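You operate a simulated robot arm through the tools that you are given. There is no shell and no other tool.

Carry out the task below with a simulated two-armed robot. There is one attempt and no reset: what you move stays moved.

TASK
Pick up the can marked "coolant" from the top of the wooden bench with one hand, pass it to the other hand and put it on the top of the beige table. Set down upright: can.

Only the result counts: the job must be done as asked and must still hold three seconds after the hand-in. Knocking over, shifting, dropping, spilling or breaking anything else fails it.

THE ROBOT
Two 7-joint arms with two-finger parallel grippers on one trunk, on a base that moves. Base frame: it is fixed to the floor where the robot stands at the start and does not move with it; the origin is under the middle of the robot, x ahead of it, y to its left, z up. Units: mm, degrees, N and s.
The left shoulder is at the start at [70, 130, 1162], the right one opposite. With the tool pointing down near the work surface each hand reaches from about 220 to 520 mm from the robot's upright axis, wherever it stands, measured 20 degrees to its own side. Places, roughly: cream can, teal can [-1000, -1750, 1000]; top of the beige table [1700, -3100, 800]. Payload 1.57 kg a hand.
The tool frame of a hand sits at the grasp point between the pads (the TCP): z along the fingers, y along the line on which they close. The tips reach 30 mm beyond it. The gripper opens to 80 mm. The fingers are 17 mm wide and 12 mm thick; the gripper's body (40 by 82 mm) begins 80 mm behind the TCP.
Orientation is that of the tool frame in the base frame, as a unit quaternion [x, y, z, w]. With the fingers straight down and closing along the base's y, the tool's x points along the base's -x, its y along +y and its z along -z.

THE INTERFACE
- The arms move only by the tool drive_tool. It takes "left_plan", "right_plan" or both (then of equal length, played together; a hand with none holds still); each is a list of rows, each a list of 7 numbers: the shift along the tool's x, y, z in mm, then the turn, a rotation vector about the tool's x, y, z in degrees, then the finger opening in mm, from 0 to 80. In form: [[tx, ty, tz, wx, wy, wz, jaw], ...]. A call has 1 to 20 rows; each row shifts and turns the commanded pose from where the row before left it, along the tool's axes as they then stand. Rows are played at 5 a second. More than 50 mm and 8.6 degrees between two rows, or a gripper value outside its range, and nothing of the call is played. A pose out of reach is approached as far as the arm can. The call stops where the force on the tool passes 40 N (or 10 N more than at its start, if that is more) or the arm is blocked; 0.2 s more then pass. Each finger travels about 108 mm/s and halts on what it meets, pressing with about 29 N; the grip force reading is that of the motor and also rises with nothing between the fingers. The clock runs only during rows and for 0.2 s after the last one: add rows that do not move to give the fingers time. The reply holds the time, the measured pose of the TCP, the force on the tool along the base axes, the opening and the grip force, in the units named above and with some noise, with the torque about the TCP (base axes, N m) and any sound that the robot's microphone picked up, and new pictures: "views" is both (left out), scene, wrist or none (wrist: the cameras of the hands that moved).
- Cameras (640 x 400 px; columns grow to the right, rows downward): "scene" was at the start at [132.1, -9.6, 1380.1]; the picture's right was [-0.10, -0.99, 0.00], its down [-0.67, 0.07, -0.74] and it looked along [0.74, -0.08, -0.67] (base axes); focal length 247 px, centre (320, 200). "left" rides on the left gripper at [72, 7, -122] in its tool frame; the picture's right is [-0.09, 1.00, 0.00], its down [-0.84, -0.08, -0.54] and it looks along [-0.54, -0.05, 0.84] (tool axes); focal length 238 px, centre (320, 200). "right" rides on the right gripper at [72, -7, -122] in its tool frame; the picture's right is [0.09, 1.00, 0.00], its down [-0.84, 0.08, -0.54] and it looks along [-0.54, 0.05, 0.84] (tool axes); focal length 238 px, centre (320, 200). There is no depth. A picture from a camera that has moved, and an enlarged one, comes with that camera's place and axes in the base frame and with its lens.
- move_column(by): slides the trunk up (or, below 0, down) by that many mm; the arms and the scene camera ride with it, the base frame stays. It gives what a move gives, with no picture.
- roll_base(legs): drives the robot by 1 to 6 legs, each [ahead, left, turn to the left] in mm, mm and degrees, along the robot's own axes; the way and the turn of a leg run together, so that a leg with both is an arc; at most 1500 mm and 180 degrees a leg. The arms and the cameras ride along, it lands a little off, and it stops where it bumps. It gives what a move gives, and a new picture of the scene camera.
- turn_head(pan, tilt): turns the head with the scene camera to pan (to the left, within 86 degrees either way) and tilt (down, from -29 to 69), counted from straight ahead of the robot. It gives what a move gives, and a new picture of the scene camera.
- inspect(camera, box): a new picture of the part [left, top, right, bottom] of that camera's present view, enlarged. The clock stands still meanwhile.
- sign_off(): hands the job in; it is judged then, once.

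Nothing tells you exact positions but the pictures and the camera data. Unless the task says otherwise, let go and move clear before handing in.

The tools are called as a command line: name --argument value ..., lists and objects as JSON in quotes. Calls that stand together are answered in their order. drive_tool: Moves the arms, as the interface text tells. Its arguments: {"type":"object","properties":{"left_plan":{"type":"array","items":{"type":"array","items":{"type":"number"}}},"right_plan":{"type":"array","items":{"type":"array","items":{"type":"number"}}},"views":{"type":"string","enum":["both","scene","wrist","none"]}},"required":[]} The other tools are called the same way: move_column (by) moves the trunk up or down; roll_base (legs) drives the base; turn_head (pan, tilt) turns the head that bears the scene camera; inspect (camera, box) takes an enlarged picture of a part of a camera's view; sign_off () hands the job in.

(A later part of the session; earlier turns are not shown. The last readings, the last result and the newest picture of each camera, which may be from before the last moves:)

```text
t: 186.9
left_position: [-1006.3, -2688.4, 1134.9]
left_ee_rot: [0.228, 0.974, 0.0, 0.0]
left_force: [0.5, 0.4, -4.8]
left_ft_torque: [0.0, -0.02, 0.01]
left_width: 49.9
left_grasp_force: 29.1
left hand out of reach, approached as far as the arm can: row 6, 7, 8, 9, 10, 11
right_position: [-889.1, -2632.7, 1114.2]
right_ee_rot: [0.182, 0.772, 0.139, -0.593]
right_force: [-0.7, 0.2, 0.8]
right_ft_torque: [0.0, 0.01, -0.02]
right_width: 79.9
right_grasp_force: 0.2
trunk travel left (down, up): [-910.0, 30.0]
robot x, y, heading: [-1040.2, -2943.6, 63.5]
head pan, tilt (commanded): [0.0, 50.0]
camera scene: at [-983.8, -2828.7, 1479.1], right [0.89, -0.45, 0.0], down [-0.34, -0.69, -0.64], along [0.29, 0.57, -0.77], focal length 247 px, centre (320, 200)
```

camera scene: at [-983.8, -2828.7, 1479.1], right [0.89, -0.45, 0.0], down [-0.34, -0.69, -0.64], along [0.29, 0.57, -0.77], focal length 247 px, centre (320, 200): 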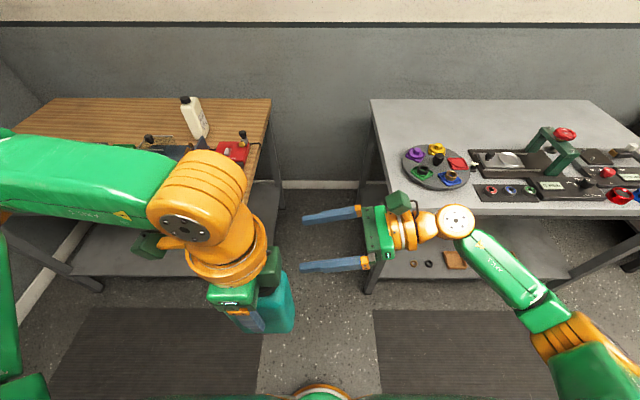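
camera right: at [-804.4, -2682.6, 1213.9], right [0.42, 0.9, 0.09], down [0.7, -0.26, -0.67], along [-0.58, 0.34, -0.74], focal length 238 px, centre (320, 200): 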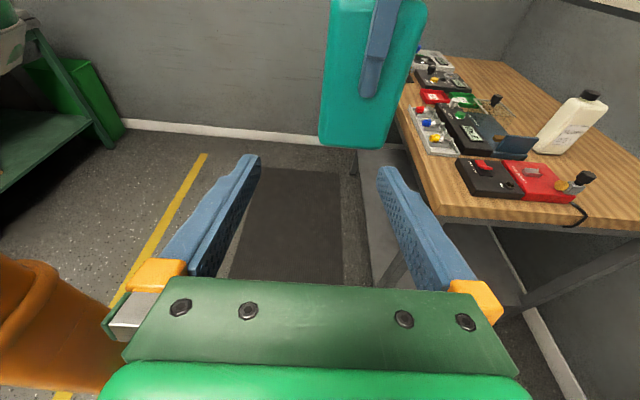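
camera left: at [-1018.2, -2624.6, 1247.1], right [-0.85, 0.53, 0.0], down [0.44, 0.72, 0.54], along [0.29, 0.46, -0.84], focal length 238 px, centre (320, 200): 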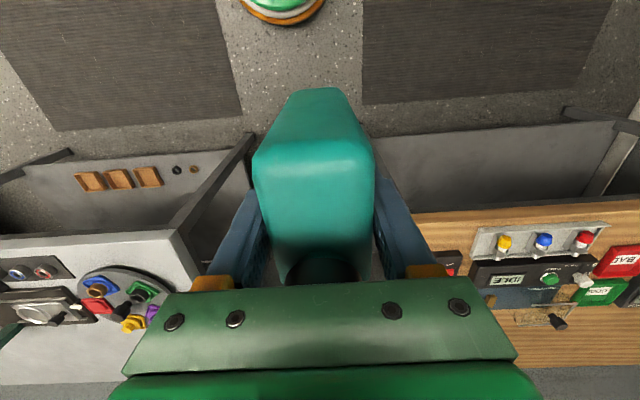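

The turn this way dragged the left hand in towards my body, so it isn't a good posture. I'll back the right hand off a bit, undo this turn and move the left hand out again.

drive_tool --left_plan '[[0, 0, 0, 0, 0, 0, 0], [0, 0, 0, 0, 0, 0, 0], [0, 0, 0, 0, 0, -8.2, 0], [0, 0, 0, 0, 0, -8.2, 0], [0, 0, 0, 0, 0, -8.2, 0], [0, 0, 0, 0, 0, -8.2, 0], [0, 0, 0, 0, 0, -8.2, 0], [0, 0, 0, 0, 0, -8.2, 0], [0, 0, 0, 0, 0, -8.2, 0], [0, 0, 0, 0, 0, -8.2, 0], [0, 0, 0, 0, 0, -8.2, 0], [0, 0, 0, 0, 0, -8.2, 0], [0, 0, 0, 0, 0, -8, 0], [-24, 16, 0, 0, 0, 0, 0], [-24, 16, 0, 0, 0, 0, 0], [-24, 16, 0, 0, 0, 0, 0], [-24, 16, 0, 0, 0, 0, 0], [-24, 16, 0, 0, 0, 0, 0], [-24, 16, 0, 0, 0, 0, 0]]' --right_plan '[[0, 0, -30, 0, 0, 0, 80], [0, 0, -30, 0, 0, 0, 80], [0, 0, 0, 0, 0, 0, 80], [0, 0, 0, 0, 0, 0, 80], [0, 0, 0, 0, 0, 0, 80], [0, 0, 0, 0, 0, 0, 80], [0, 0, 0, 0, 0, 0, 80], [0, 0, 0, 0, 0, 0, 80], [0, 0, 0, 0, 0, 0, 80], [0, 0, 0, 0, 0, 0, 80], [0, 0, 0, 0, 0, 0, 80], [0, 0, 0, 0, 0, 0, 80], [0, 0, 0, 0, 0, 0, 80], [0, 0, 0, 0, 0, 0, 80], [0, 0, 0, 0, 0, 0, 80], [0, 0, 0, 0, 0, 0, 80], [0, 0, 0, 0, 0, 0, 80], [0, 0, 0, 0, 0, 0, 80], [0, 0, 0, 0, 0, 0, 80]]' --views "scene"

```text
t: 190.9
left_position: [-1027.1, -2513.8, 1133.4]
left_ee_rot: [-0.527, 0.85, -0.002, -0.001]
left_force: [-0.6, 0.1, -5.4]
left_ft_torque: [0.0, 0.01, 0.01]
left_width: 49.7
left_grasp_force: 29.4
right_position: [-836.3, -2656.9, 1128.7]
right_ee_rot: [0.182, 0.772, 0.138, -0.593]
right_force: [-0.5, 0.1, -0.3]
right_ft_torque: [-0.01, 0.0, 0.01]
right_width: 80.2
right_grasp_force: 0.0
trunk travel left (down, up): [-910.0, 30.0]
robot x, y, heading: [-1037.8, -2942.3, 63.2]
head pan, tilt (commanded): [0.0, 50.0]
camera scene: at [-983.5, -2826.9, 1479.0], right [0.89, -0.45, 0.0], down [-0.34, -0.69, -0.64], along [0.29, 0.57, -0.77], focal length 247 px, centre (320, 200)
```

scene: 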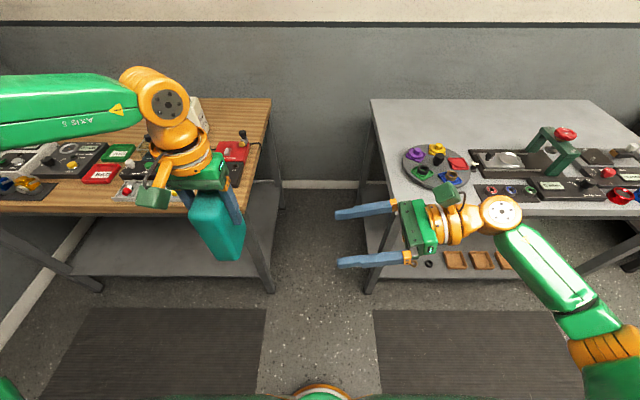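

The left hand is back at a good spot. Now I'll turn it 90° the other way, which worked earlier.

drive_tool --left_plan '[[0, 0, 0, 0, 0, -8.2, 0], [0, 0, 0, 0, 0, -8.2, 0], [0, 0, 0, 0, 0, -8.2, 0], [0, 0, 0, 0, 0, -8.2, 0], [0, 0, 0, 0, 0, -8.2, 0], [0, 0, 0, 0, 0, -8.2, 0], [0, 0, 0, 0, 0, -8.2, 0], [0, 0, 0, 0, 0, -8.2, 0], [0, 0, 0, 0, 0, -8.2, 0], [0, 0, 0, 0, 0, -8.2, 0], [0, 0, 0, 0, 0, -8, 0], [0, 0, 0, 0, 0, 0, 0]]' --views "both"

```text
t: 193.5
left_position: [-1028.4, -2514.8, 1133.2]
left_ee_rot: [0.974, -0.227, 0.002, 0.001]
left_force: [-0.5, 0.0, -5.5]
left_ft_torque: [0.02, 0.02, 0.0]
left_width: 50.0
left_grasp_force: 28.6
right_position: [-836.1, -2658.4, 1128.4]
right_ee_rot: [0.182, 0.772, 0.139, -0.593]
right_force: [0.2, -0.1, -0.1]
right_ft_torque: [0.01, 0.01, -0.01]
right_width: 80.0
right_grasp_force: 0.1
trunk travel left (down, up): [-910.0, 30.0]
robot x, y, heading: [-1036.7, -2941.2, 63.6]
head pan, tilt (commanded): [0.0, 50.0]
camera scene: at [-983.6, -2828.4, 1479.1], right [0.89, -0.45, 0.0], down [-0.34, -0.69, -0.64], along [0.29, 0.57, -0.77], focal length 247 px, centre (320, 200)
camera left: at [-966.5, -2552.1, 1256.0], right [-0.52, -0.85, 0.0], down [-0.72, 0.44, 0.54], along [-0.46, 0.28, -0.84], focal length 238 px, centre (320, 200)
```

scene: 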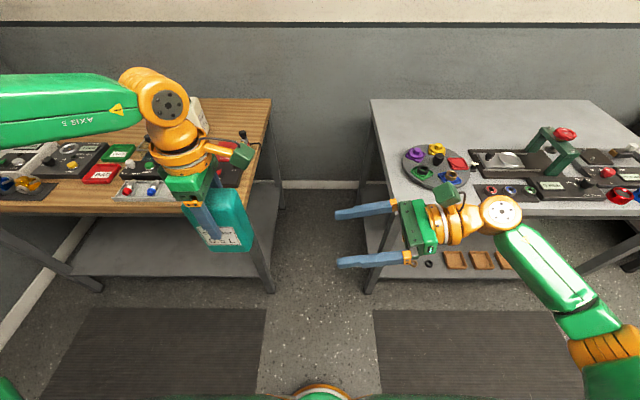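
left: 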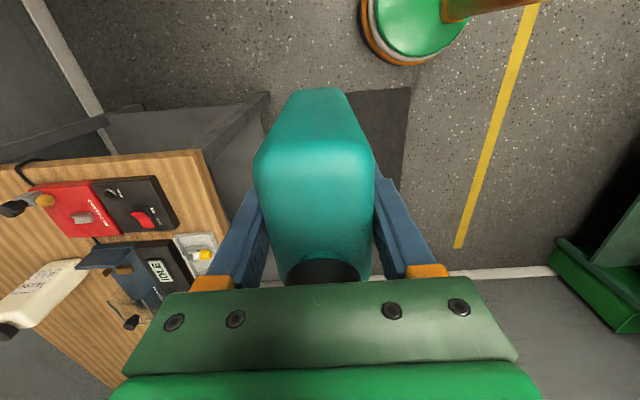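

The can's thin side now faces the right hand's closing direction, with the left hand at 391 ahead and 181 left. I'll bring it inward as far as it goes.

drive_tool --left_plan '[[20, 0, 0, 0, 0, 0, 0], [20, 0, 0, 0, 0, 0, 0], [20, 0, 0, 0, 0, 0, 0], [10, 0, 0, 0, 0, 0, 0], [0, 0, 0, 0, 0, 0, 0]]' --views "scene"

```text
t: 194.7
left_position: [-982.5, -2551.4, 1134.9]
left_ee_rot: [0.974, -0.228, 0.002, 0.001]
left_force: [-0.7, -0.4, -4.9]
left_ft_torque: [0.0, -0.02, 0.0]
left_width: 50.0
left_grasp_force: 29.4
left hand out of reach, approached as far as the arm can: row 3, 4
right_position: [-835.5, -2659.2, 1128.1]
right_ee_rot: [0.183, 0.772, 0.14, -0.593]
right_force: [0.2, -0.1, -0.3]
right_ft_torque: [0.04, -0.03, -0.01]
right_width: 80.1
right_grasp_force: 0.0
trunk travel left (down, up): [-910.0, 30.0]
robot x, y, heading: [-1041.4, -2943.4, 63.4]
head pan, tilt (commanded): [0.0, 50.0]
camera scene: at [-983.2, -2828.4, 1479.1], right [0.89, -0.45, 0.0], down [-0.34, -0.69, -0.64], along [0.29, 0.57, -0.77], focal length 247 px, centre (320, 200)
```

scene: 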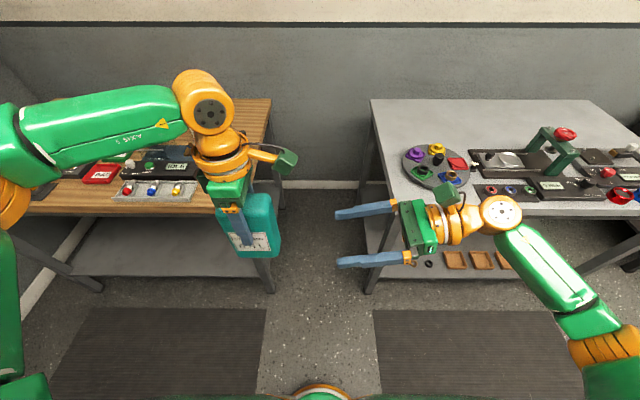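

The left hand settled at 376 ahead and 125 left. I'll line the right hand up with the can's lower half, about 45 mm above its base, and move in part of the way, then check with the right camera.

drive_tool --right_plan '[[-1.5, 15.5, 0, 0, 0, 0, 80], [-1.5, 15.4, 0, 0, 0, 0, 80], [0, 0, 25, 0, 0, 0, 80], [0, 0, 25, 0, 0, 0, 80], [0, 0, 26, 0, 0, 0, 80], [0, 0, 0, 0, 0, 0, 80]]' --views "both"

```text
t: 196.1
left_position: [-982.2, -2551.4, 1134.8]
left_ee_rot: [0.973, -0.229, 0.002, 0.001]
left_force: [-0.5, 0.1, -5.0]
left_ft_torque: [0.04, -0.02, 0.0]
left_width: 49.8
left_grasp_force: 29.3
right_position: [-888.7, -2595.5, 1107.1]
right_ee_rot: [0.181, 0.773, 0.138, -0.593]
right_force: [-0.2, -0.6, -0.7]
right_ft_torque: [0.03, 0.04, 0.01]
right_width: 80.2
right_grasp_force: 0.1
trunk travel left (down, up): [-910.0, 30.0]
robot x, y, heading: [-1037.6, -2944.1, 63.7]
head pan, tilt (commanded): [0.0, 50.0]
camera scene: at [-983.3, -2828.6, 1479.1], right [0.89, -0.45, 0.0], down [-0.34, -0.69, -0.64], along [0.29, 0.57, -0.77], focal length 247 px, centre (320, 200)
camera right: at [-803.6, -2645.6, 1207.2], right [0.42, 0.9, 0.09], down [0.7, -0.26, -0.67], along [-0.58, 0.34, -0.74], focal length 238 px, centre (320, 200)
```

scene: 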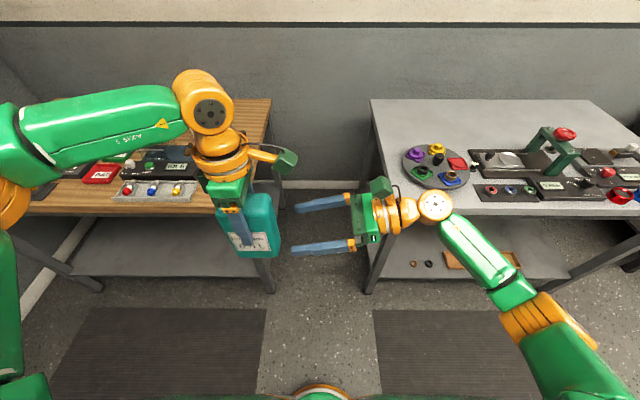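
right: 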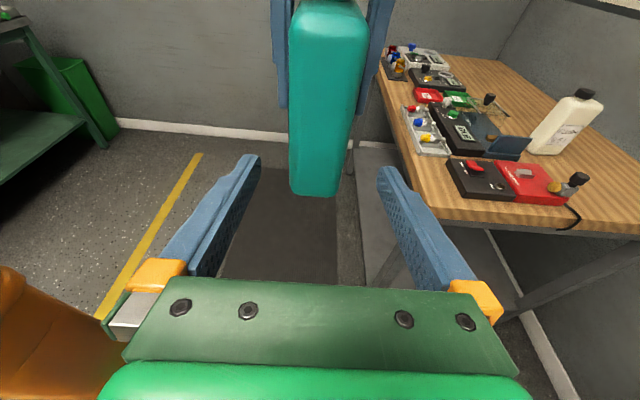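

The can sits centred between the right hand's open fingers, below the left fingertips. I'll advance along the finger direction in small steps.

drive_tool --right_plan '[[0, 0, 20, 0, 0, 0, 80], [0, 0, 20, 0, 0, 0, 80], [0, 0, 20, 0, 0, 0, 80], [0, 0, 0, 0, 0, 0, 80]]' --views "both"

```text
t: 197.1
left_position: [-981.0, -2552.4, 1134.3]
left_ee_rot: [0.974, -0.228, 0.002, 0.002]
left_force: [-0.4, -0.4, -5.6]
left_ft_torque: [0.0, 0.0, -0.01]
left_width: 50.1
left_grasp_force: 28.8
right_position: [-940.2, -2570.3, 1089.1]
right_ee_rot: [0.182, 0.772, 0.139, -0.592]
right_force: [-0.5, -1.3, -1.0]
right_ft_torque: [-0.04, 0.01, 0.0]
right_width: 80.1
right_grasp_force: 0.1
trunk travel left (down, up): [-910.0, 30.0]
robot x, y, heading: [-1037.3, -2945.2, 63.6]
head pan, tilt (commanded): [0.0, 50.0]
camera scene: at [-983.4, -2828.6, 1479.1], right [0.89, -0.45, 0.0], down [-0.34, -0.69, -0.64], along [0.29, 0.57, -0.77], focal length 247 px, centre (320, 200)
camera right: at [-855.7, -2619.5, 1190.0], right [0.42, 0.9, 0.09], down [0.7, -0.26, -0.67], along [-0.58, 0.34, -0.74], focal length 238 px, centre (320, 200)
```

scene: 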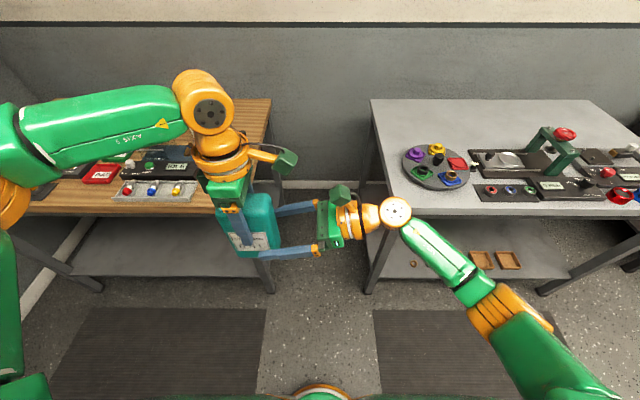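
right: 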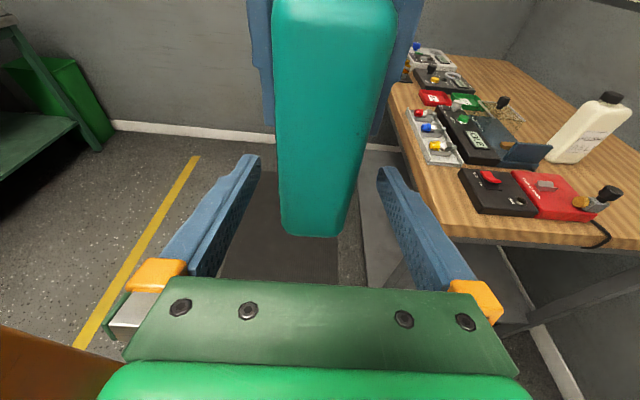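

Still clear on both sides with about 46 mm to go. I'll finish the approach.

drive_tool --right_plan '[[0, -0.7, 15, 0, 0, 0, 80], [0, -0.7, 15, 0, 0, 0, 80], [0, -0.7, 14, 0, 0, 0, 80], [0, 0, 0, 0, 0, 0, 80]]' --views "both"

```text
t: 198.1
left_position: [-981.3, -2551.1, 1134.4]
left_ee_rot: [0.974, -0.228, 0.002, 0.002]
left_force: [-0.1, -0.7, -5.5]
left_ft_torque: [0.02, -0.01, 0.0]
left_width: 49.9
left_grasp_force: 29.2
right_position: [-978.8, -2555.3, 1078.8]
right_ee_rot: [0.183, 0.772, 0.139, -0.592]
right_force: [0.2, -0.1, -0.3]
right_ft_torque: [0.03, 0.04, -0.05]
right_width: 80.1
right_grasp_force: 0.1
trunk travel left (down, up): [-910.0, 30.0]
robot x, y, heading: [-1039.1, -2941.3, 63.6]
head pan, tilt (commanded): [0.0, 50.0]
camera scene: at [-983.4, -2828.6, 1479.1], right [0.89, -0.45, 0.0], down [-0.34, -0.69, -0.64], along [0.29, 0.57, -0.77], focal length 247 px, centre (320, 200)
camera right: at [-894.6, -2603.8, 1177.8], right [0.42, 0.9, 0.09], down [0.7, -0.26, -0.67], along [-0.58, 0.34, -0.74], focal length 238 px, centre (320, 200)
```

scene: 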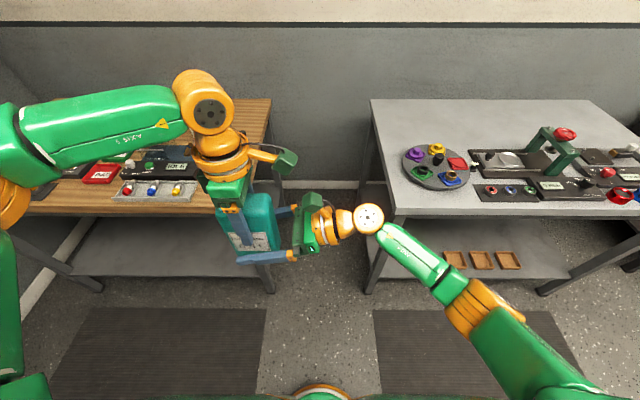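
right: 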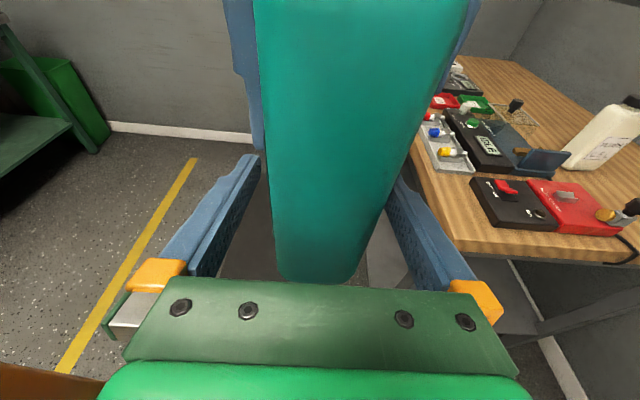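

The right hand is in place, with the fingers either side of the can's lower body about 45 mm above its base. I'll make a 2 mm sideways correction and close the right fingers.

drive_tool --right_plan '[[0, 2, 2, 0, 0, 0, 80], [0, 0, 0, 0, 0, 0, 0], [0, 0, 0, 0, 0, 0, 0], [0, 0, 0, 0, 0, 0, 0], [0, 0, 0, 0, 0, 0, 0], [0, 0, 0, 0, 0, 0, 0]]' --views "both"

```text
t: 199.5
left_position: [-980.7, -2550.8, 1134.2]
left_ee_rot: [0.974, -0.227, 0.002, 0.001]
left_force: [1.7, 5.5, -5.4]
left_ft_torque: [0.05, -0.1, 0.09]
left_width: 49.8
left_grasp_force: 28.7
right_position: [-981.1, -2551.4, 1078.4]
right_ee_rot: [0.182, 0.772, 0.139, -0.593]
right_force: [-1.5, -7.8, -0.3]
right_ft_torque: [0.32, -0.05, -0.1]
right_width: 49.9
right_grasp_force: 29.4
trunk travel left (down, up): [-910.0, 30.0]
robot x, y, heading: [-1039.2, -2943.1, 63.6]
head pan, tilt (commanded): [0.0, 50.0]
camera scene: at [-983.5, -2828.6, 1479.1], right [0.89, -0.45, 0.0], down [-0.34, -0.69, -0.64], along [0.29, 0.57, -0.77], focal length 247 px, centre (320, 200)
camera right: at [-895.1, -2601.2, 1178.3], right [0.42, 0.9, 0.09], down [0.7, -0.26, -0.67], along [-0.58, 0.34, -0.74], focal length 238 px, centre (320, 200)
```

scene: 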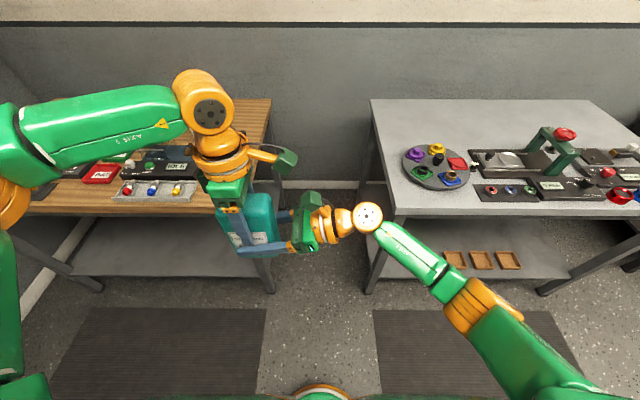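
right: 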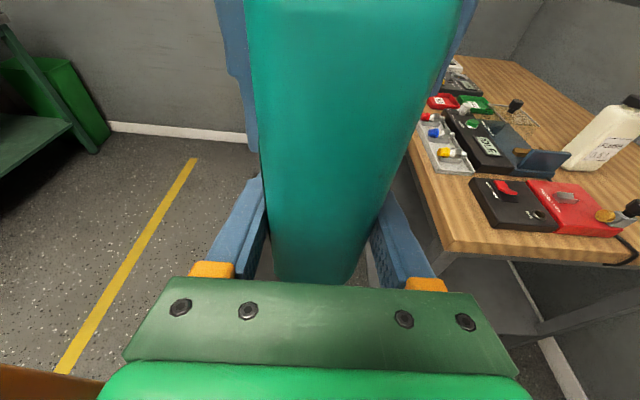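

The right hand holds the can too, also at 49.9 mm and 29 N. Now I'll open the left fingers while the right keeps its grip.

drive_tool --left_plan '[[0, 0, 0, 0, 0, 0, 30], [0, 0, 0, 0, 0, 0, 55], [0, 0, 0, 0, 0, 0, 65], [0, 0, 0, 0, 0, 0, 80], [0, 0, 0, 0, 0, 0, 80]]' --right_plan '[[0, -1, 0, 0, 0, 0, 0], [0, 0, 0, 0, 0, 0, 0], [0, 0, 0, 0, 0, 0, 0], [0, 0, 0, 0, 0, 0, 0], [0, 0, 0, 0, 0, 0, 0]]' --views "both"

```text
t: 200.7
left_position: [-982.5, -2552.7, 1133.3]
left_ee_rot: [0.973, -0.229, 0.002, 0.001]
left_force: [0.1, 0.0, 0.8]
left_ft_torque: [0.02, 0.01, -0.03]
left_width: 80.1
left_grasp_force: 0.1
right_position: [-981.3, -2552.6, 1077.8]
right_ee_rot: [0.183, 0.772, 0.14, -0.593]
right_force: [0.5, 1.4, -0.1]
right_ft_torque: [-0.03, 0.0, -0.01]
right_width: 49.7
right_grasp_force: 29.0
trunk travel left (down, up): [-910.0, 30.0]
robot x, y, heading: [-1038.4, -2941.9, 63.6]
head pan, tilt (commanded): [0.0, 50.0]
camera scene: at [-983.5, -2828.5, 1479.1], right [0.89, -0.45, 0.0], down [-0.34, -0.69, -0.64], along [0.29, 0.57, -0.77], focal length 247 px, centre (320, 200)
camera right: at [-895.4, -2601.9, 1178.6], right [0.42, 0.9, 0.09], down [0.7, -0.26, -0.67], along [-0.58, 0.34, -0.74], focal length 238 px, centre (320, 200)
camera left: at [-920.6, -2588.7, 1257.1], right [-0.53, -0.85, 0.0], down [-0.72, 0.44, 0.54], along [-0.46, 0.28, -0.84], focal length 238 px, centre (320, 200)
```

scene: 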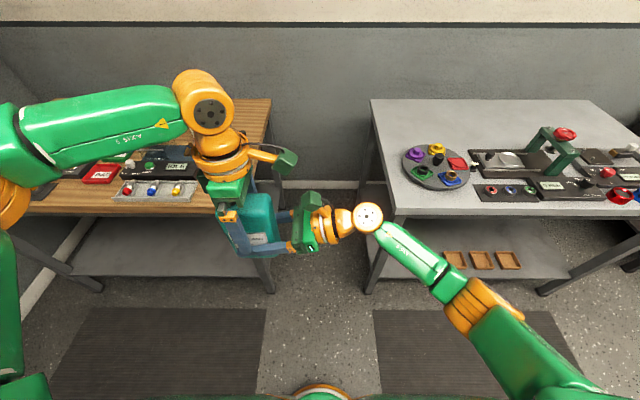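
right: 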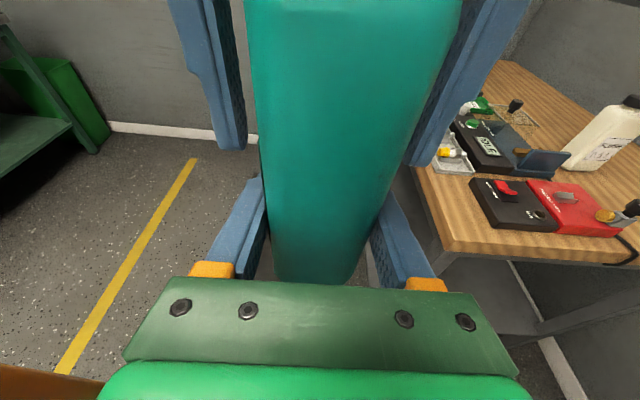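
left: 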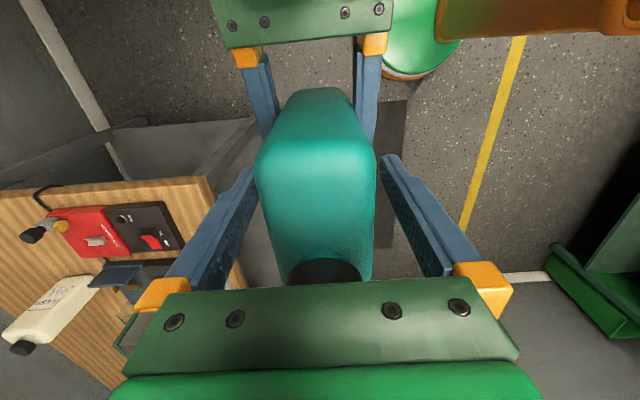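

The left fingers are open and the can stays in the right hand. I'll lower the right hand slightly to confirm it carries the can.

drive_tool --right_plan '[[-4.8, 0, 1.3, 0, 0, 0, 0], [-4.8, 0, 1.3, 0, 0, 0, 0], [0, 0, 0, 0, 0, 0, 0], [0, 0, 0, 0, 0, 0, 0]]' --views "wrist"

inspect --camera "left" --box '[200, 0, 480, 300]'

```text
t: 201.7
left_position: [-982.0, -2550.9, 1133.9]
left_ee_rot: [0.973, -0.229, 0.001, 0.001]
left_force: [-0.4, -1.0, -0.3]
left_ft_torque: [0.02, 0.02, 0.0]
left_width: 80.2
left_grasp_force: 0.0
right_position: [-979.8, -2552.8, 1067.8]
right_ee_rot: [0.182, 0.772, 0.139, -0.592]
right_force: [0.4, 0.1, -0.3]
right_ft_torque: [0.02, 0.01, -0.05]
right_width: 49.9
right_grasp_force: 28.9
trunk travel left (down, up): [-910.0, 30.0]
robot x, y, heading: [-1037.7, -2939.6, 63.7]
head pan, tilt (commanded): [0.0, 50.0]
camera right: at [-895.0, -2602.1, 1168.9], right [0.42, 0.9, 0.09], down [0.7, -0.26, -0.67], along [-0.58, 0.34, -0.74], focal length 238 px, centre (320, 200)
```

right: 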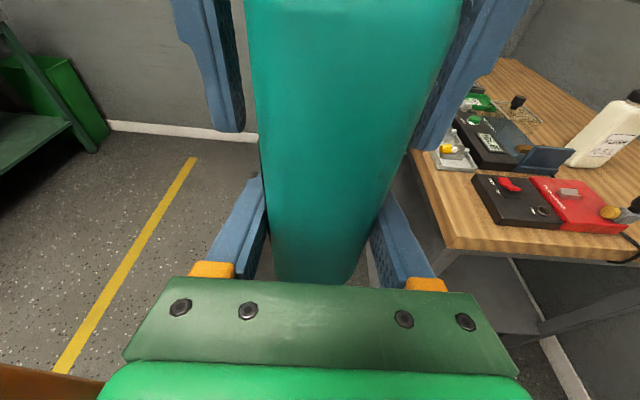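

```text
1.33 times, centred on (340, 150) of left
camera zoom: at [-920.6, -2588.7, 1257.1], right [-0.53, -0.85, 0.0], down [-0.72, 0.44, 0.54], along [-0.46, 0.28, -0.84], focal length 318 px, centre (293, 267)
```

zoom: 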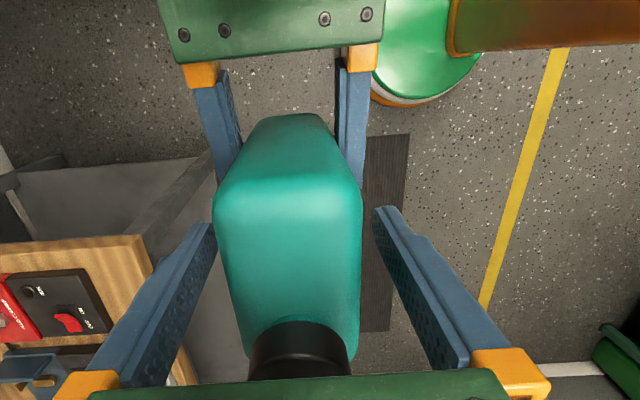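

The can moves with the right hand. I'll lower the right hand by about 110 mm in steps so the cap clears the left fingertips.

drive_tool --right_plan '[[-19.3, 0, 5.2, 0, 0, 0, 0], [-19.3, 0, 5.2, 0, 0, 0, 0], [0, 0, 0, 0, 0, 0, 0]]' --views "wrist"

```text
t: 202.5
left_position: [-981.3, -2551.1, 1133.8]
left_ee_rot: [0.974, -0.228, 0.002, 0.0]
left_force: [0.3, -0.3, -0.1]
left_ft_torque: [-0.02, -0.01, 0.02]
left_width: 79.9
left_grasp_force: 0.0
right_position: [-978.5, -2551.9, 1027.7]
right_ee_rot: [0.182, 0.772, 0.139, -0.593]
right_force: [0.4, -0.6, 0.7]
right_ft_torque: [0.03, -0.01, -0.06]
right_width: 50.1
right_grasp_force: 28.9
trunk travel left (down, up): [-910.0, 30.0]
robot x, y, heading: [-1040.3, -2942.2, 63.2]
head pan, tilt (commanded): [0.0, 50.0]
camera right: at [-894.3, -2601.8, 1127.6], right [0.42, 0.9, 0.09], down [0.7, -0.26, -0.67], along [-0.58, 0.34, -0.74], focal length 238 px, centre (320, 200)
```

right: 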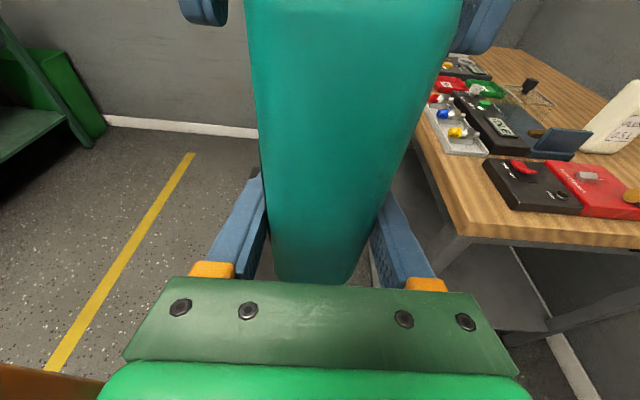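

It's tracking well with no slip. I'll lower another 70 mm.

drive_tool --right_plan '[[-19.3, 0, 5.2, 0, 0, 0, 0], [-19.3, 0, 5.2, 0, 0, 0, 0], [-19.3, 0, 5.2, 0, 0, 0, 0], [-9.7, 0, 2.6, 0, 0, 0, 0], [0, 0, 0, 0, 0, 0, 0]]' --views "both"

```text
t: 203.7
left_position: [-982.4, -2551.3, 1134.9]
left_ee_rot: [0.974, -0.229, 0.002, 0.001]
left_force: [0.2, -0.4, -1.4]
left_ft_torque: [0.01, -0.04, 0.03]
left_width: 80.0
left_grasp_force: 0.0
right_position: [-979.4, -2555.4, 959.0]
right_ee_rot: [0.182, 0.772, 0.139, -0.593]
right_force: [-0.5, -0.3, 0.2]
right_ft_torque: [-0.01, 0.01, 0.01]
right_width: 50.0
right_grasp_force: 29.0
trunk travel left (down, up): [-910.0, 30.0]
robot x, y, heading: [-1036.9, -2941.8, 63.5]
head pan, tilt (commanded): [0.0, 50.0]
camera scene: at [-983.4, -2828.6, 1479.1], right [0.89, -0.45, 0.0], down [-0.34, -0.69, -0.64], along [0.29, 0.57, -0.77], focal length 247 px, centre (320, 200)
camera right: at [-894.6, -2603.6, 1059.1], right [0.42, 0.9, 0.09], down [0.7, -0.26, -0.67], along [-0.58, 0.34, -0.74], focal length 238 px, centre (320, 200)
```

scene: 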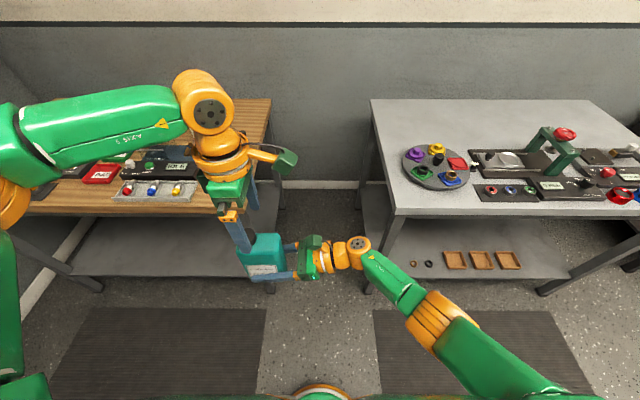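
right: 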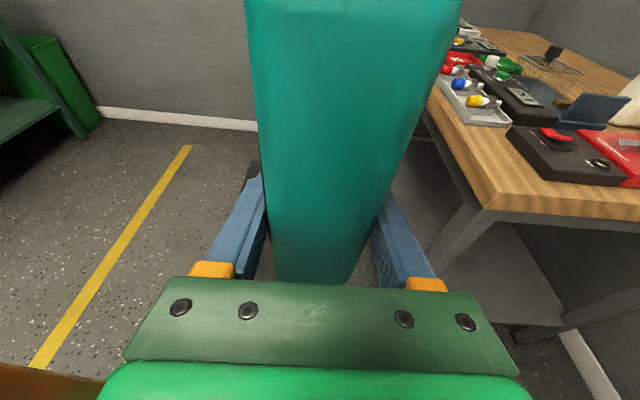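

The right hand carries the can alone, and the cap is below the left fingertips. I'll move the left hand out to the left and lower the right a touch more to separate them.

drive_tool --left_plan '[[0, 0, -5, 0, 0, 0, 80], [-20, 0, 0, 0, 0, 0, 80], [-20, 0, 0, 0, 0, 0, 80], [-20, 0, 0, 0, 0, 0, 80], [-20, 10, 0, 0, 0, 0, 80], [-20, 20, 0, 0, 0, 0, 80]]' --right_plan '[[-9.7, 0, 2.6, 0, 0, 0, 0], [0, 0, 0, 0, 0, 0, 0], [0, 0, 0, 0, 0, 0, 0], [0, 0, 0, 0, 0, 0, 0], [0, 0, 0, 0, 0, 0, 0], [0, 0, 0, 0, 0, 0, 0]]' --views "scene"

```text
t: 205.1
left_position: [-1090.3, -2534.0, 1137.3]
left_ee_rot: [0.974, -0.229, 0.002, 0.002]
left_force: [0.1, -0.2, 0.2]
left_ft_torque: [-0.02, -0.03, 0.0]
left_width: 80.0
left_grasp_force: 0.0
right_position: [-982.9, -2554.6, 947.7]
right_ee_rot: [0.182, 0.772, 0.14, -0.592]
right_force: [-0.5, 0.3, 0.2]
right_ft_torque: [0.0, 0.02, -0.02]
right_width: 49.8
right_grasp_force: 29.0
trunk travel left (down, up): [-910.0, 30.0]
robot x, y, heading: [-1040.9, -2943.5, 63.5]
head pan, tilt (commanded): [0.0, 50.0]
camera scene: at [-985.8, -2829.7, 1479.3], right [0.89, -0.45, 0.0], down [-0.34, -0.69, -0.64], along [0.29, 0.57, -0.77], focal length 247 px, centre (320, 200)
```

scene: 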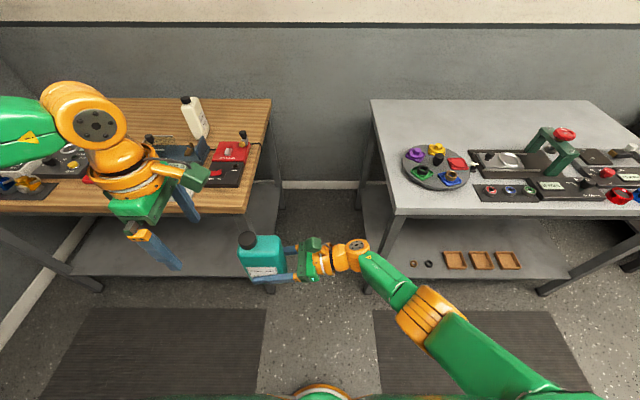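

The pass is done: the can hangs upright in the right hand. I'll back off a bit from the benches and slide sideways along the aisle towards the beige table.

roll_base --legs '[[-130, 0, 0], [0, -1100, 0], [0, -1000, 0]]'

turn_head --pan -15 --tilt 35

```text
t: 216.4
left_position: [734.2, -3551.0, 1138.6]
left_ee_rot: [0.978, -0.207, 0.001, 0.002]
left_force: [-0.1, -0.8, -0.5]
left_ft_torque: [0.01, -0.01, 0.01]
left_width: 80.3
left_grasp_force: 0.0
right_position: [842.1, -3566.6, 946.9]
right_ee_rot: [0.165, 0.776, 0.126, -0.595]
right_force: [-1.0, 0.7, -0.4]
right_ft_torque: [-0.02, -0.01, -0.01]
right_width: 50.2
right_grasp_force: 29.1
trunk travel left (down, up): [-910.0, 30.0]
robot x, y, heading: [801.2, -3956.6, 65.8]
head pan, tilt (commanded): [0.0, 50.0]
camera scene: at [850.6, -3841.8, 1479.1], right [0.91, -0.41, 0.0], down [-0.31, -0.7, -0.64], along [0.26, 0.59, -0.77], focal length 247 px, centre (320, 200)
```

scene: 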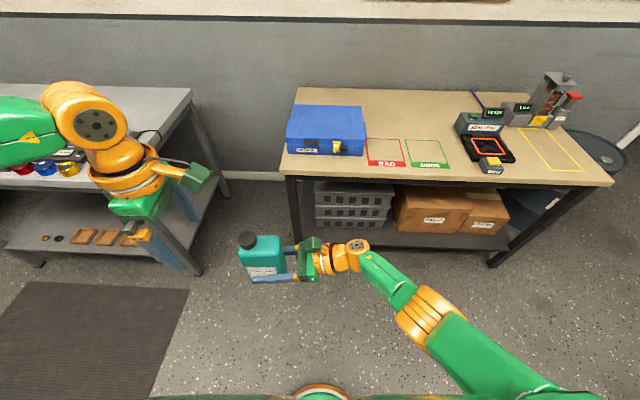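

```text
t: 217.2
left_position: [734.6, -3552.1, 1138.0]
left_ee_rot: [0.978, -0.207, 0.0, 0.002]
left_force: [-0.5, -0.8, -0.6]
left_ft_torque: [-0.05, 0.01, -0.02]
left_width: 80.0
left_grasp_force: 0.1
right_position: [843.2, -3567.7, 948.8]
right_ee_rot: [0.166, 0.776, 0.127, -0.595]
right_force: [0.7, 0.0, -1.0]
right_ft_torque: [0.02, -0.02, 0.01]
right_width: 49.8
right_grasp_force: 29.5
trunk travel left (down, up): [-910.0, 30.0]
robot x, y, heading: [802.1, -3956.5, 65.8]
head pan, tilt (commanded): [-15.0, 35.0]
camera scene: at [875.9, -3844.3, 1500.8], right [0.78, -0.63, 0.0], down [-0.36, -0.45, -0.82], along [0.52, 0.64, -0.57], focal length 247 px, centre (320, 200)
```

scene: 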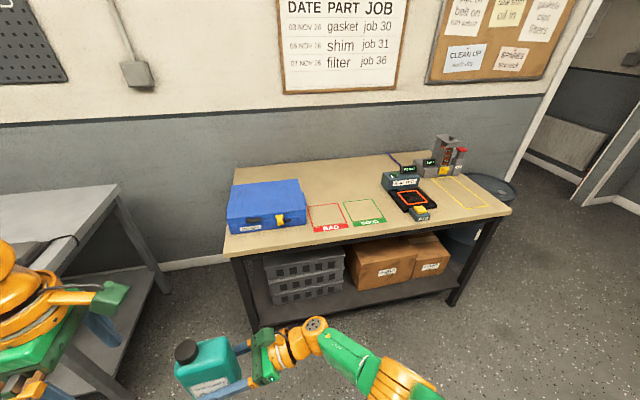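

I can see the beige table now: a blue case on the left, BAD and GOOD outlines at the front middle, devices on the right, and free space behind the outlines. I'll swing the right hand to point about 45° forward so it can reach that free area.

drive_tool --right_plan '[[-0.4, 25.1, -1.6, -7.25, 0, 1.94, 0], [-0.4, 25.1, -1.6, -7.25, 0, 1.94, 0], [-0.4, 25.1, -1.6, -7.25, 0, 1.94, 0], [-0.4, 25.1, -1.6, -7.25, 0, 1.94, 0], [-0.4, 25.1, -1.6, -7.25, 0, 1.94, 0], [-0.4, 25.1, -1.6, -7.25, 0, 1.94, 0], [0, 0, 0, 0, 0, 0, 0]]' --views "both"

```text
t: 218.8
left_position: [734.4, -3552.8, 1139.0]
left_ee_rot: [0.978, -0.207, 0.001, 0.002]
left_force: [0.1, 0.4, -1.5]
left_ft_torque: [0.0, 0.01, 0.01]
left_width: 80.0
left_grasp_force: 0.0
right_position: [951.3, -3468.2, 947.5]
right_ee_rot: [0.451, 0.653, 0.346, -0.5]
right_force: [0.6, -0.8, 0.2]
right_ft_torque: [0.0, 0.02, -0.01]
right_width: 49.6
right_grasp_force: 29.1
trunk travel left (down, up): [-910.0, 30.0]
robot x, y, heading: [800.9, -3957.7, 66.1]
head pan, tilt (commanded): [-15.0, 35.0]
camera scene: at [876.2, -3844.0, 1500.8], right [0.78, -0.63, 0.0], down [-0.36, -0.45, -0.82], along [0.52, 0.64, -0.57], focal length 247 px, centre (320, 200)
camera right: at [980.0, -3561.7, 1048.4], right [0.92, 0.38, 0.09], down [0.34, -0.67, -0.67], along [-0.19, 0.64, -0.74], focal length 238 px, centre (320, 200)
```

scene: 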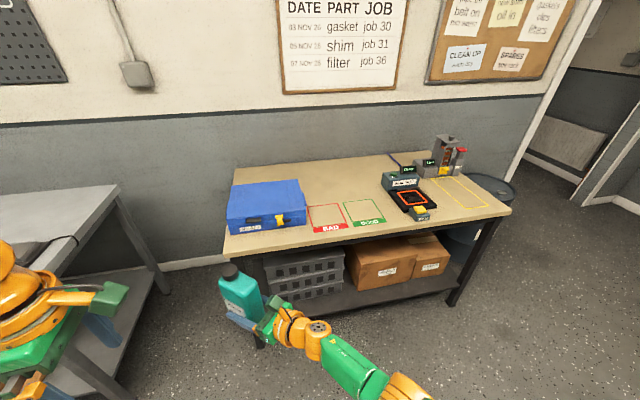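
right: 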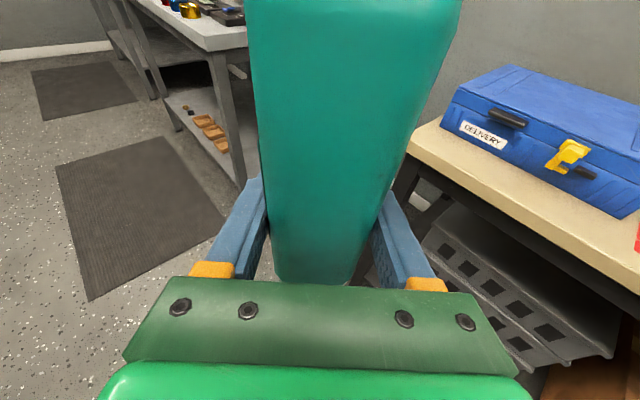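

The reach is good: the can is at 508 ahead and 62 left, upright. I'll lower the trunk a little, slide right to line up with the free area, and move partway in.

move_column --by -50

roll_base --legs '[[0, -430, -1.5], [280, 0, 0]]'

turn_head --pan 0 --tilt 45

```text
t: 219.7
left_position: [733.8, -3551.5, 1088.3]
left_ee_rot: [0.978, -0.207, 0.002, 0.002]
left_force: [0.2, -0.1, -0.2]
left_ft_torque: [0.01, 0.02, 0.0]
left_width: 79.8
left_grasp_force: 0.0
right_position: [951.0, -3467.6, 898.4]
right_ee_rot: [0.449, 0.655, 0.344, -0.502]
right_force: [0.7, 0.2, -0.6]
right_ft_torque: [-0.01, 0.0, 0.02]
right_width: 49.8
right_grasp_force: 29.0
trunk travel left (down, up): [-860.0, 80.0]
robot x, y, heading: [801.3, -3958.6, 66.0]
head pan, tilt (commanded): [-15.0, 35.0]
```

```text
t: 223.8
left_position: [1237.2, -3472.2, 1088.5]
left_ee_rot: [0.976, -0.216, 0.001, 0.002]
left_force: [-0.8, -0.1, -0.1]
left_ft_torque: [0.01, 0.03, 0.0]
left_width: 80.0
left_grasp_force: 0.0
right_position: [1455.6, -3391.2, 899.6]
right_ee_rot: [0.455, 0.649, 0.35, -0.498]
right_force: [-0.3, -0.9, 0.1]
right_ft_torque: [-0.05, -0.02, 0.0]
right_width: 49.8
right_grasp_force: 29.0
trunk travel left (down, up): [-860.0, 80.0]
robot x, y, heading: [1299.0, -3877.3, 64.9]
head pan, tilt (commanded): [-15.0, 35.0]
camera scene: at [1374.3, -3767.1, 1451.1], right [0.77, -0.64, 0.0], down [-0.37, -0.44, -0.82], along [0.53, 0.63, -0.57], focal length 247 px, centre (320, 200)
```

scene: 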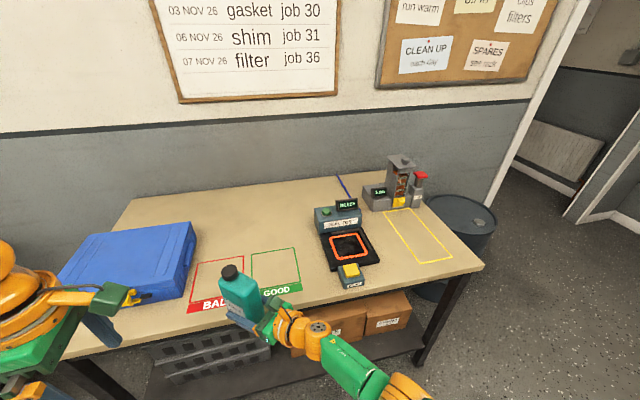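

```text
t: 224.6
left_position: [1238.6, -3470.5, 1087.5]
left_ee_rot: [0.976, -0.216, 0.001, 0.001]
left_force: [-0.1, 0.0, -0.2]
left_ft_torque: [-0.02, -0.04, 0.0]
left_width: 80.1
left_grasp_force: 0.0
right_position: [1456.9, -3389.0, 897.4]
right_ee_rot: [0.456, 0.65, 0.349, -0.498]
right_force: [1.1, -0.3, -0.3]
right_ft_torque: [-0.02, 0.03, -0.03]
right_width: 49.9
right_grasp_force: 28.7
trunk travel left (down, up): [-860.0, 80.0]
robot x, y, heading: [1303.9, -3876.2, 64.9]
head pan, tilt (commanded): [0.0, 45.0]
camera scene: at [1353.3, -3757.9, 1436.0], right [0.91, -0.42, 0.0], down [-0.3, -0.64, -0.71], along [0.3, 0.64, -0.71], focal length 247 px, centre (320, 200)
```

scene: 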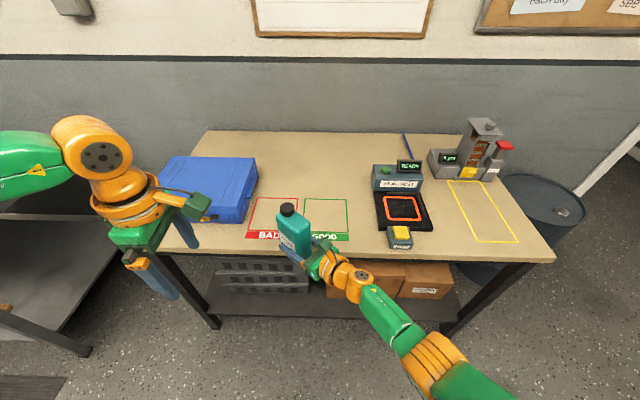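

The can is just in front of the table, about 50 mm above its top, lined up with the middle free area. I'll drive in the remaining distance in two steps.

roll_base --legs '[[150, 0, 0], [130, 0, 0]]'

turn_head --pan 0 --tilt 58

```text
t: 226.8
left_position: [1355.0, -3222.5, 1088.5]
left_ee_rot: [0.976, -0.216, 0.002, 0.0]
left_force: [-1.2, -0.3, 0.2]
left_ft_torque: [0.06, -0.02, -0.01]
left_width: 80.1
left_grasp_force: 0.1
right_position: [1572.7, -3142.8, 899.0]
right_ee_rot: [0.455, 0.65, 0.35, -0.498]
right_force: [0.2, -0.5, -0.3]
right_ft_torque: [0.0, -0.01, -0.03]
right_width: 50.1
right_grasp_force: 29.3
trunk travel left (down, up): [-860.0, 80.0]
robot x, y, heading: [1414.6, -3633.0, 65.0]
head pan, tilt (commanded): [0.0, 45.0]
camera scene: at [1468.8, -3511.9, 1436.3], right [0.91, -0.42, 0.0], down [-0.3, -0.64, -0.71], along [0.3, 0.64, -0.71], focal length 247 px, centre (320, 200)
```

scene: 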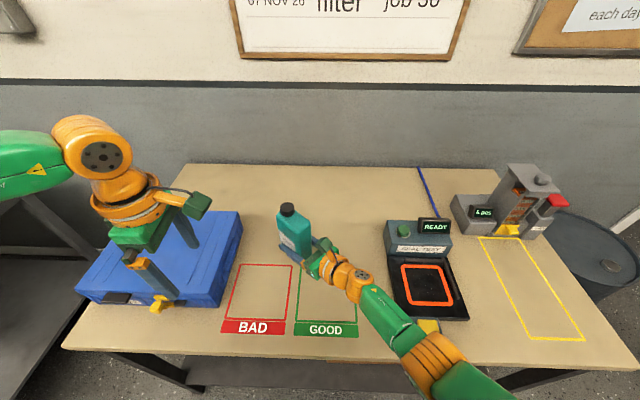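

```text
t: 227.6
left_position: [1356.4, -3220.8, 1088.0]
left_ee_rot: [0.976, -0.217, 0.001, 0.003]
left_force: [-0.1, 0.8, 0.6]
left_ft_torque: [-0.01, 0.03, 0.03]
left_width: 79.9
left_grasp_force: 0.0
right_position: [1573.9, -3140.4, 897.5]
right_ee_rot: [0.456, 0.65, 0.349, -0.498]
right_force: [-0.1, 0.1, -0.2]
right_ft_torque: [0.03, -0.01, -0.02]
right_width: 49.7
right_grasp_force: 29.0
trunk travel left (down, up): [-860.0, 80.0]
robot x, y, heading: [1416.3, -3629.4, 64.9]
head pan, tilt (commanded): [0.0, 58.0]
camera scene: at [1465.0, -3519.8, 1418.9], right [0.91, -0.42, 0.0], down [-0.36, -0.77, -0.53], along [0.22, 0.48, -0.85], focal length 247 px, centre (320, 200)
```

scene: 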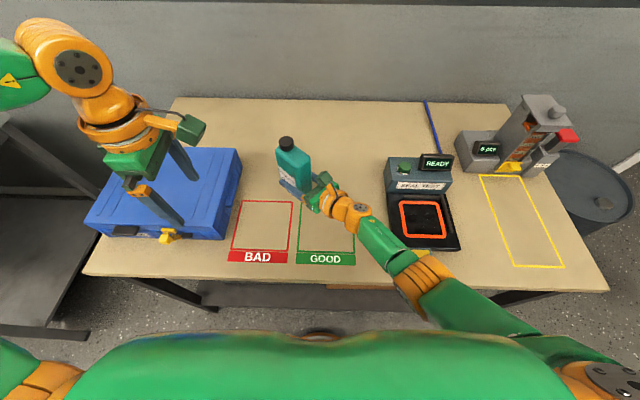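

The can is above the free area, right at the back edge of the outlines. I'll reach about 40 mm further so it sits clear of them, then look.

drive_tool --right_plan '[[2.5, 9.5, 9.1, 0, 0, 0, 0], [2.5, 9.5, 9.1, 0, 0, 0, 0], [2.4, 9.5, 9, 0, 0, 0, 0], [0, 0, 0, 0, 0, 0, 0]]' --views "both"

```text
t: 228.6
left_position: [1355.8, -3221.3, 1088.5]
left_ee_rot: [0.976, -0.216, 0.001, 0.003]
left_force: [-0.8, 0.8, 0.3]
left_ft_torque: [-0.03, 0.01, -0.02]
left_width: 80.1
left_grasp_force: 0.0
right_position: [1580.0, -3128.8, 897.1]
right_ee_rot: [0.456, 0.65, 0.348, -0.498]
right_force: [0.3, 0.5, -5.0]
right_ft_torque: [-0.03, 0.03, 0.02]
right_width: 50.0
right_grasp_force: 29.2
right hand out of reach, approached as far as the arm can: row 2, 3
trunk travel left (down, up): [-860.0, 80.0]
robot x, y, heading: [1417.4, -3628.1, 64.8]
head pan, tilt (commanded): [0.0, 58.0]
camera scene: at [1464.8, -3519.9, 1418.9], right [0.91, -0.42, 0.0], down [-0.36, -0.77, -0.53], along [0.22, 0.48, -0.85], focal length 247 px, centre (320, 200)
camera right: at [1606.0, -3222.3, 997.6], right [0.93, 0.36, 0.09], down [0.32, -0.67, -0.67], along [-0.18, 0.65, -0.74], focal length 238 px, centre (320, 200)
```

scene: 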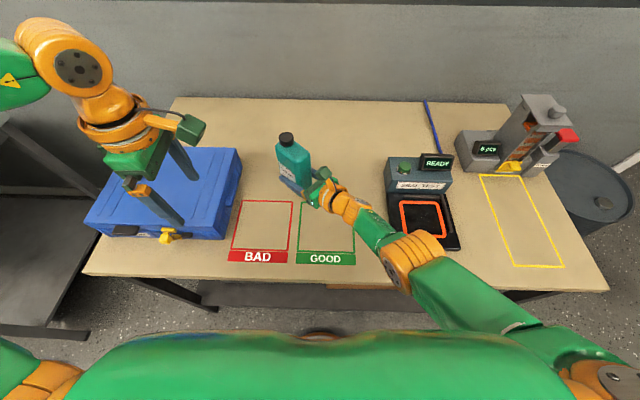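
right: 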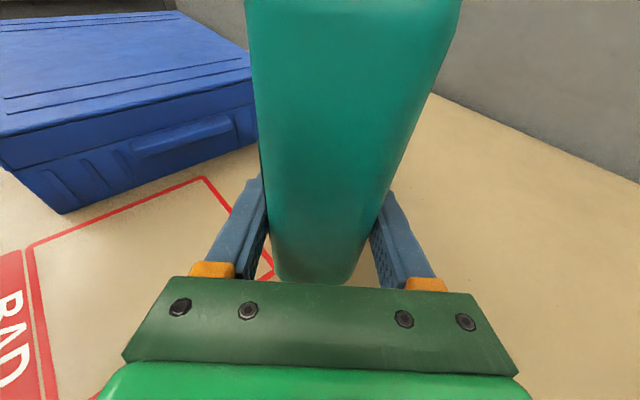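

The right arm is at its extension limit, so I'll pull it back 15 mm and have the base supply the last bit forward instead.

drive_tool --right_plan '[[-1.3, -4.8, -4.6, 0, 0, 0, 0], [-1.2, -4.7, -4.5, 0, 0, 0, 0], [-1.2, -4.7, -4.5, 0, 0, 0, 0], [0, 0, 0, 0, 0, 0, 0]]' --views "none"

roll_base --legs '[[45, 0, 0]]'

```text
t: 229.6
left_position: [1355.4, -3220.6, 1088.0]
left_ee_rot: [0.976, -0.216, 0.001, 0.003]
left_force: [-0.3, 0.1, -0.1]
left_ft_torque: [0.01, -0.01, 0.0]
left_width: 79.9
left_grasp_force: 0.2
right_position: [1571.6, -3147.1, 897.7]
right_ee_rot: [0.456, 0.649, 0.349, -0.498]
right_force: [-0.3, -1.0, -5.5]
right_ft_torque: [-0.02, 0.03, -0.01]
right_width: 50.1
right_grasp_force: 29.0
trunk travel left (down, up): [-860.0, 80.0]
robot x, y, heading: [1416.2, -3628.0, 65.1]
head pan, tilt (commanded): [0.0, 58.0]
```

```text
t: 230.5
left_position: [1372.1, -3187.2, 1091.4]
left_ee_rot: [0.976, -0.216, 0.003, -0.001]
left_force: [0.0, 0.1, 0.5]
left_ft_torque: [0.04, -0.03, -0.03]
left_width: 80.2
left_grasp_force: 0.0
right_position: [1587.5, -3111.8, 900.4]
right_ee_rot: [0.454, 0.649, 0.352, -0.499]
right_force: [-0.8, -0.5, -5.6]
right_ft_torque: [0.01, -0.03, -0.04]
right_width: 49.9
right_grasp_force: 28.5
trunk travel left (down, up): [-860.0, 80.0]
robot x, y, heading: [1439.4, -3588.6, 64.6]
head pan, tilt (commanded): [0.0, 58.0]
camera scene: at [1479.8, -3488.3, 1419.7], right [0.91, -0.42, 0.0], down [-0.36, -0.77, -0.53], along [0.23, 0.48, -0.85], focal length 247 px, centre (320, 200)
```

scene: 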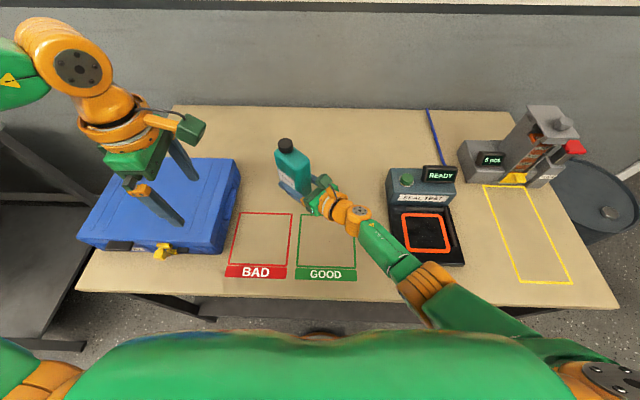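

The can is over a clear part of the table, upright. I'll lower it 30 mm first and check.

drive_tool --right_plan '[[-9.7, 0, 2.6, 0, 0, 0, 0], [-9.7, 0, 2.6, 0, 0, 0, 0], [-9.7, 0, 2.6, 0, 0, 0, 0], [0, 0, 0, 0, 0, 0, 0]]' --views "both"

```text
t: 231.5
left_position: [1376.2, -3180.3, 1087.3]
left_ee_rot: [0.976, -0.216, 0.0, 0.002]
left_force: [-0.6, 0.9, -0.5]
left_ft_torque: [0.0, -0.01, 0.03]
left_width: 80.2
left_grasp_force: 0.0
right_position: [1590.3, -3105.4, 876.3]
right_ee_rot: [0.456, 0.65, 0.348, -0.498]
right_force: [0.2, -0.3, -5.8]
right_ft_torque: [-0.02, 0.03, 0.0]
right_width: 49.6
right_grasp_force: 29.0
right hand out of reach, approached as far as the arm can: row 3
trunk travel left (down, up): [-860.0, 80.0]
robot x, y, heading: [1431.5, -3586.1, 64.9]
head pan, tilt (commanded): [0.0, 58.0]
camera scene: at [1484.1, -3479.4, 1418.8], right [0.91, -0.42, 0.0], down [-0.36, -0.77, -0.53], along [0.22, 0.48, -0.85], focal length 247 px, centre (320, 200)
camera right: at [1616.8, -3200.7, 976.8], right [0.93, 0.36, 0.09], down [0.32, -0.67, -0.67], along [-0.18, 0.65, -0.74], focal length 238 px, centre (320, 200)
```

scene: 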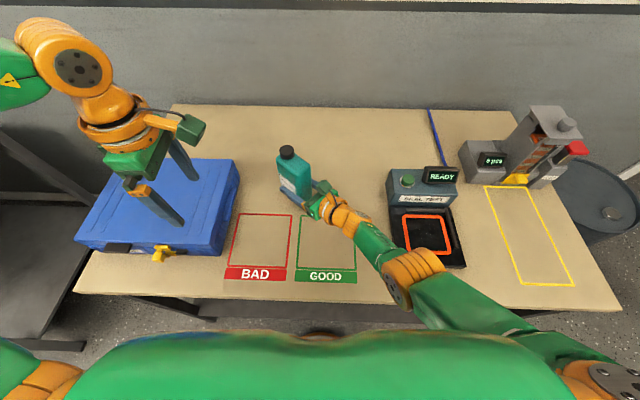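
right: 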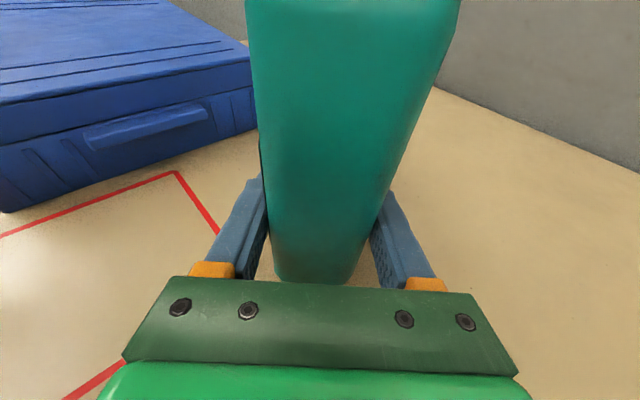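

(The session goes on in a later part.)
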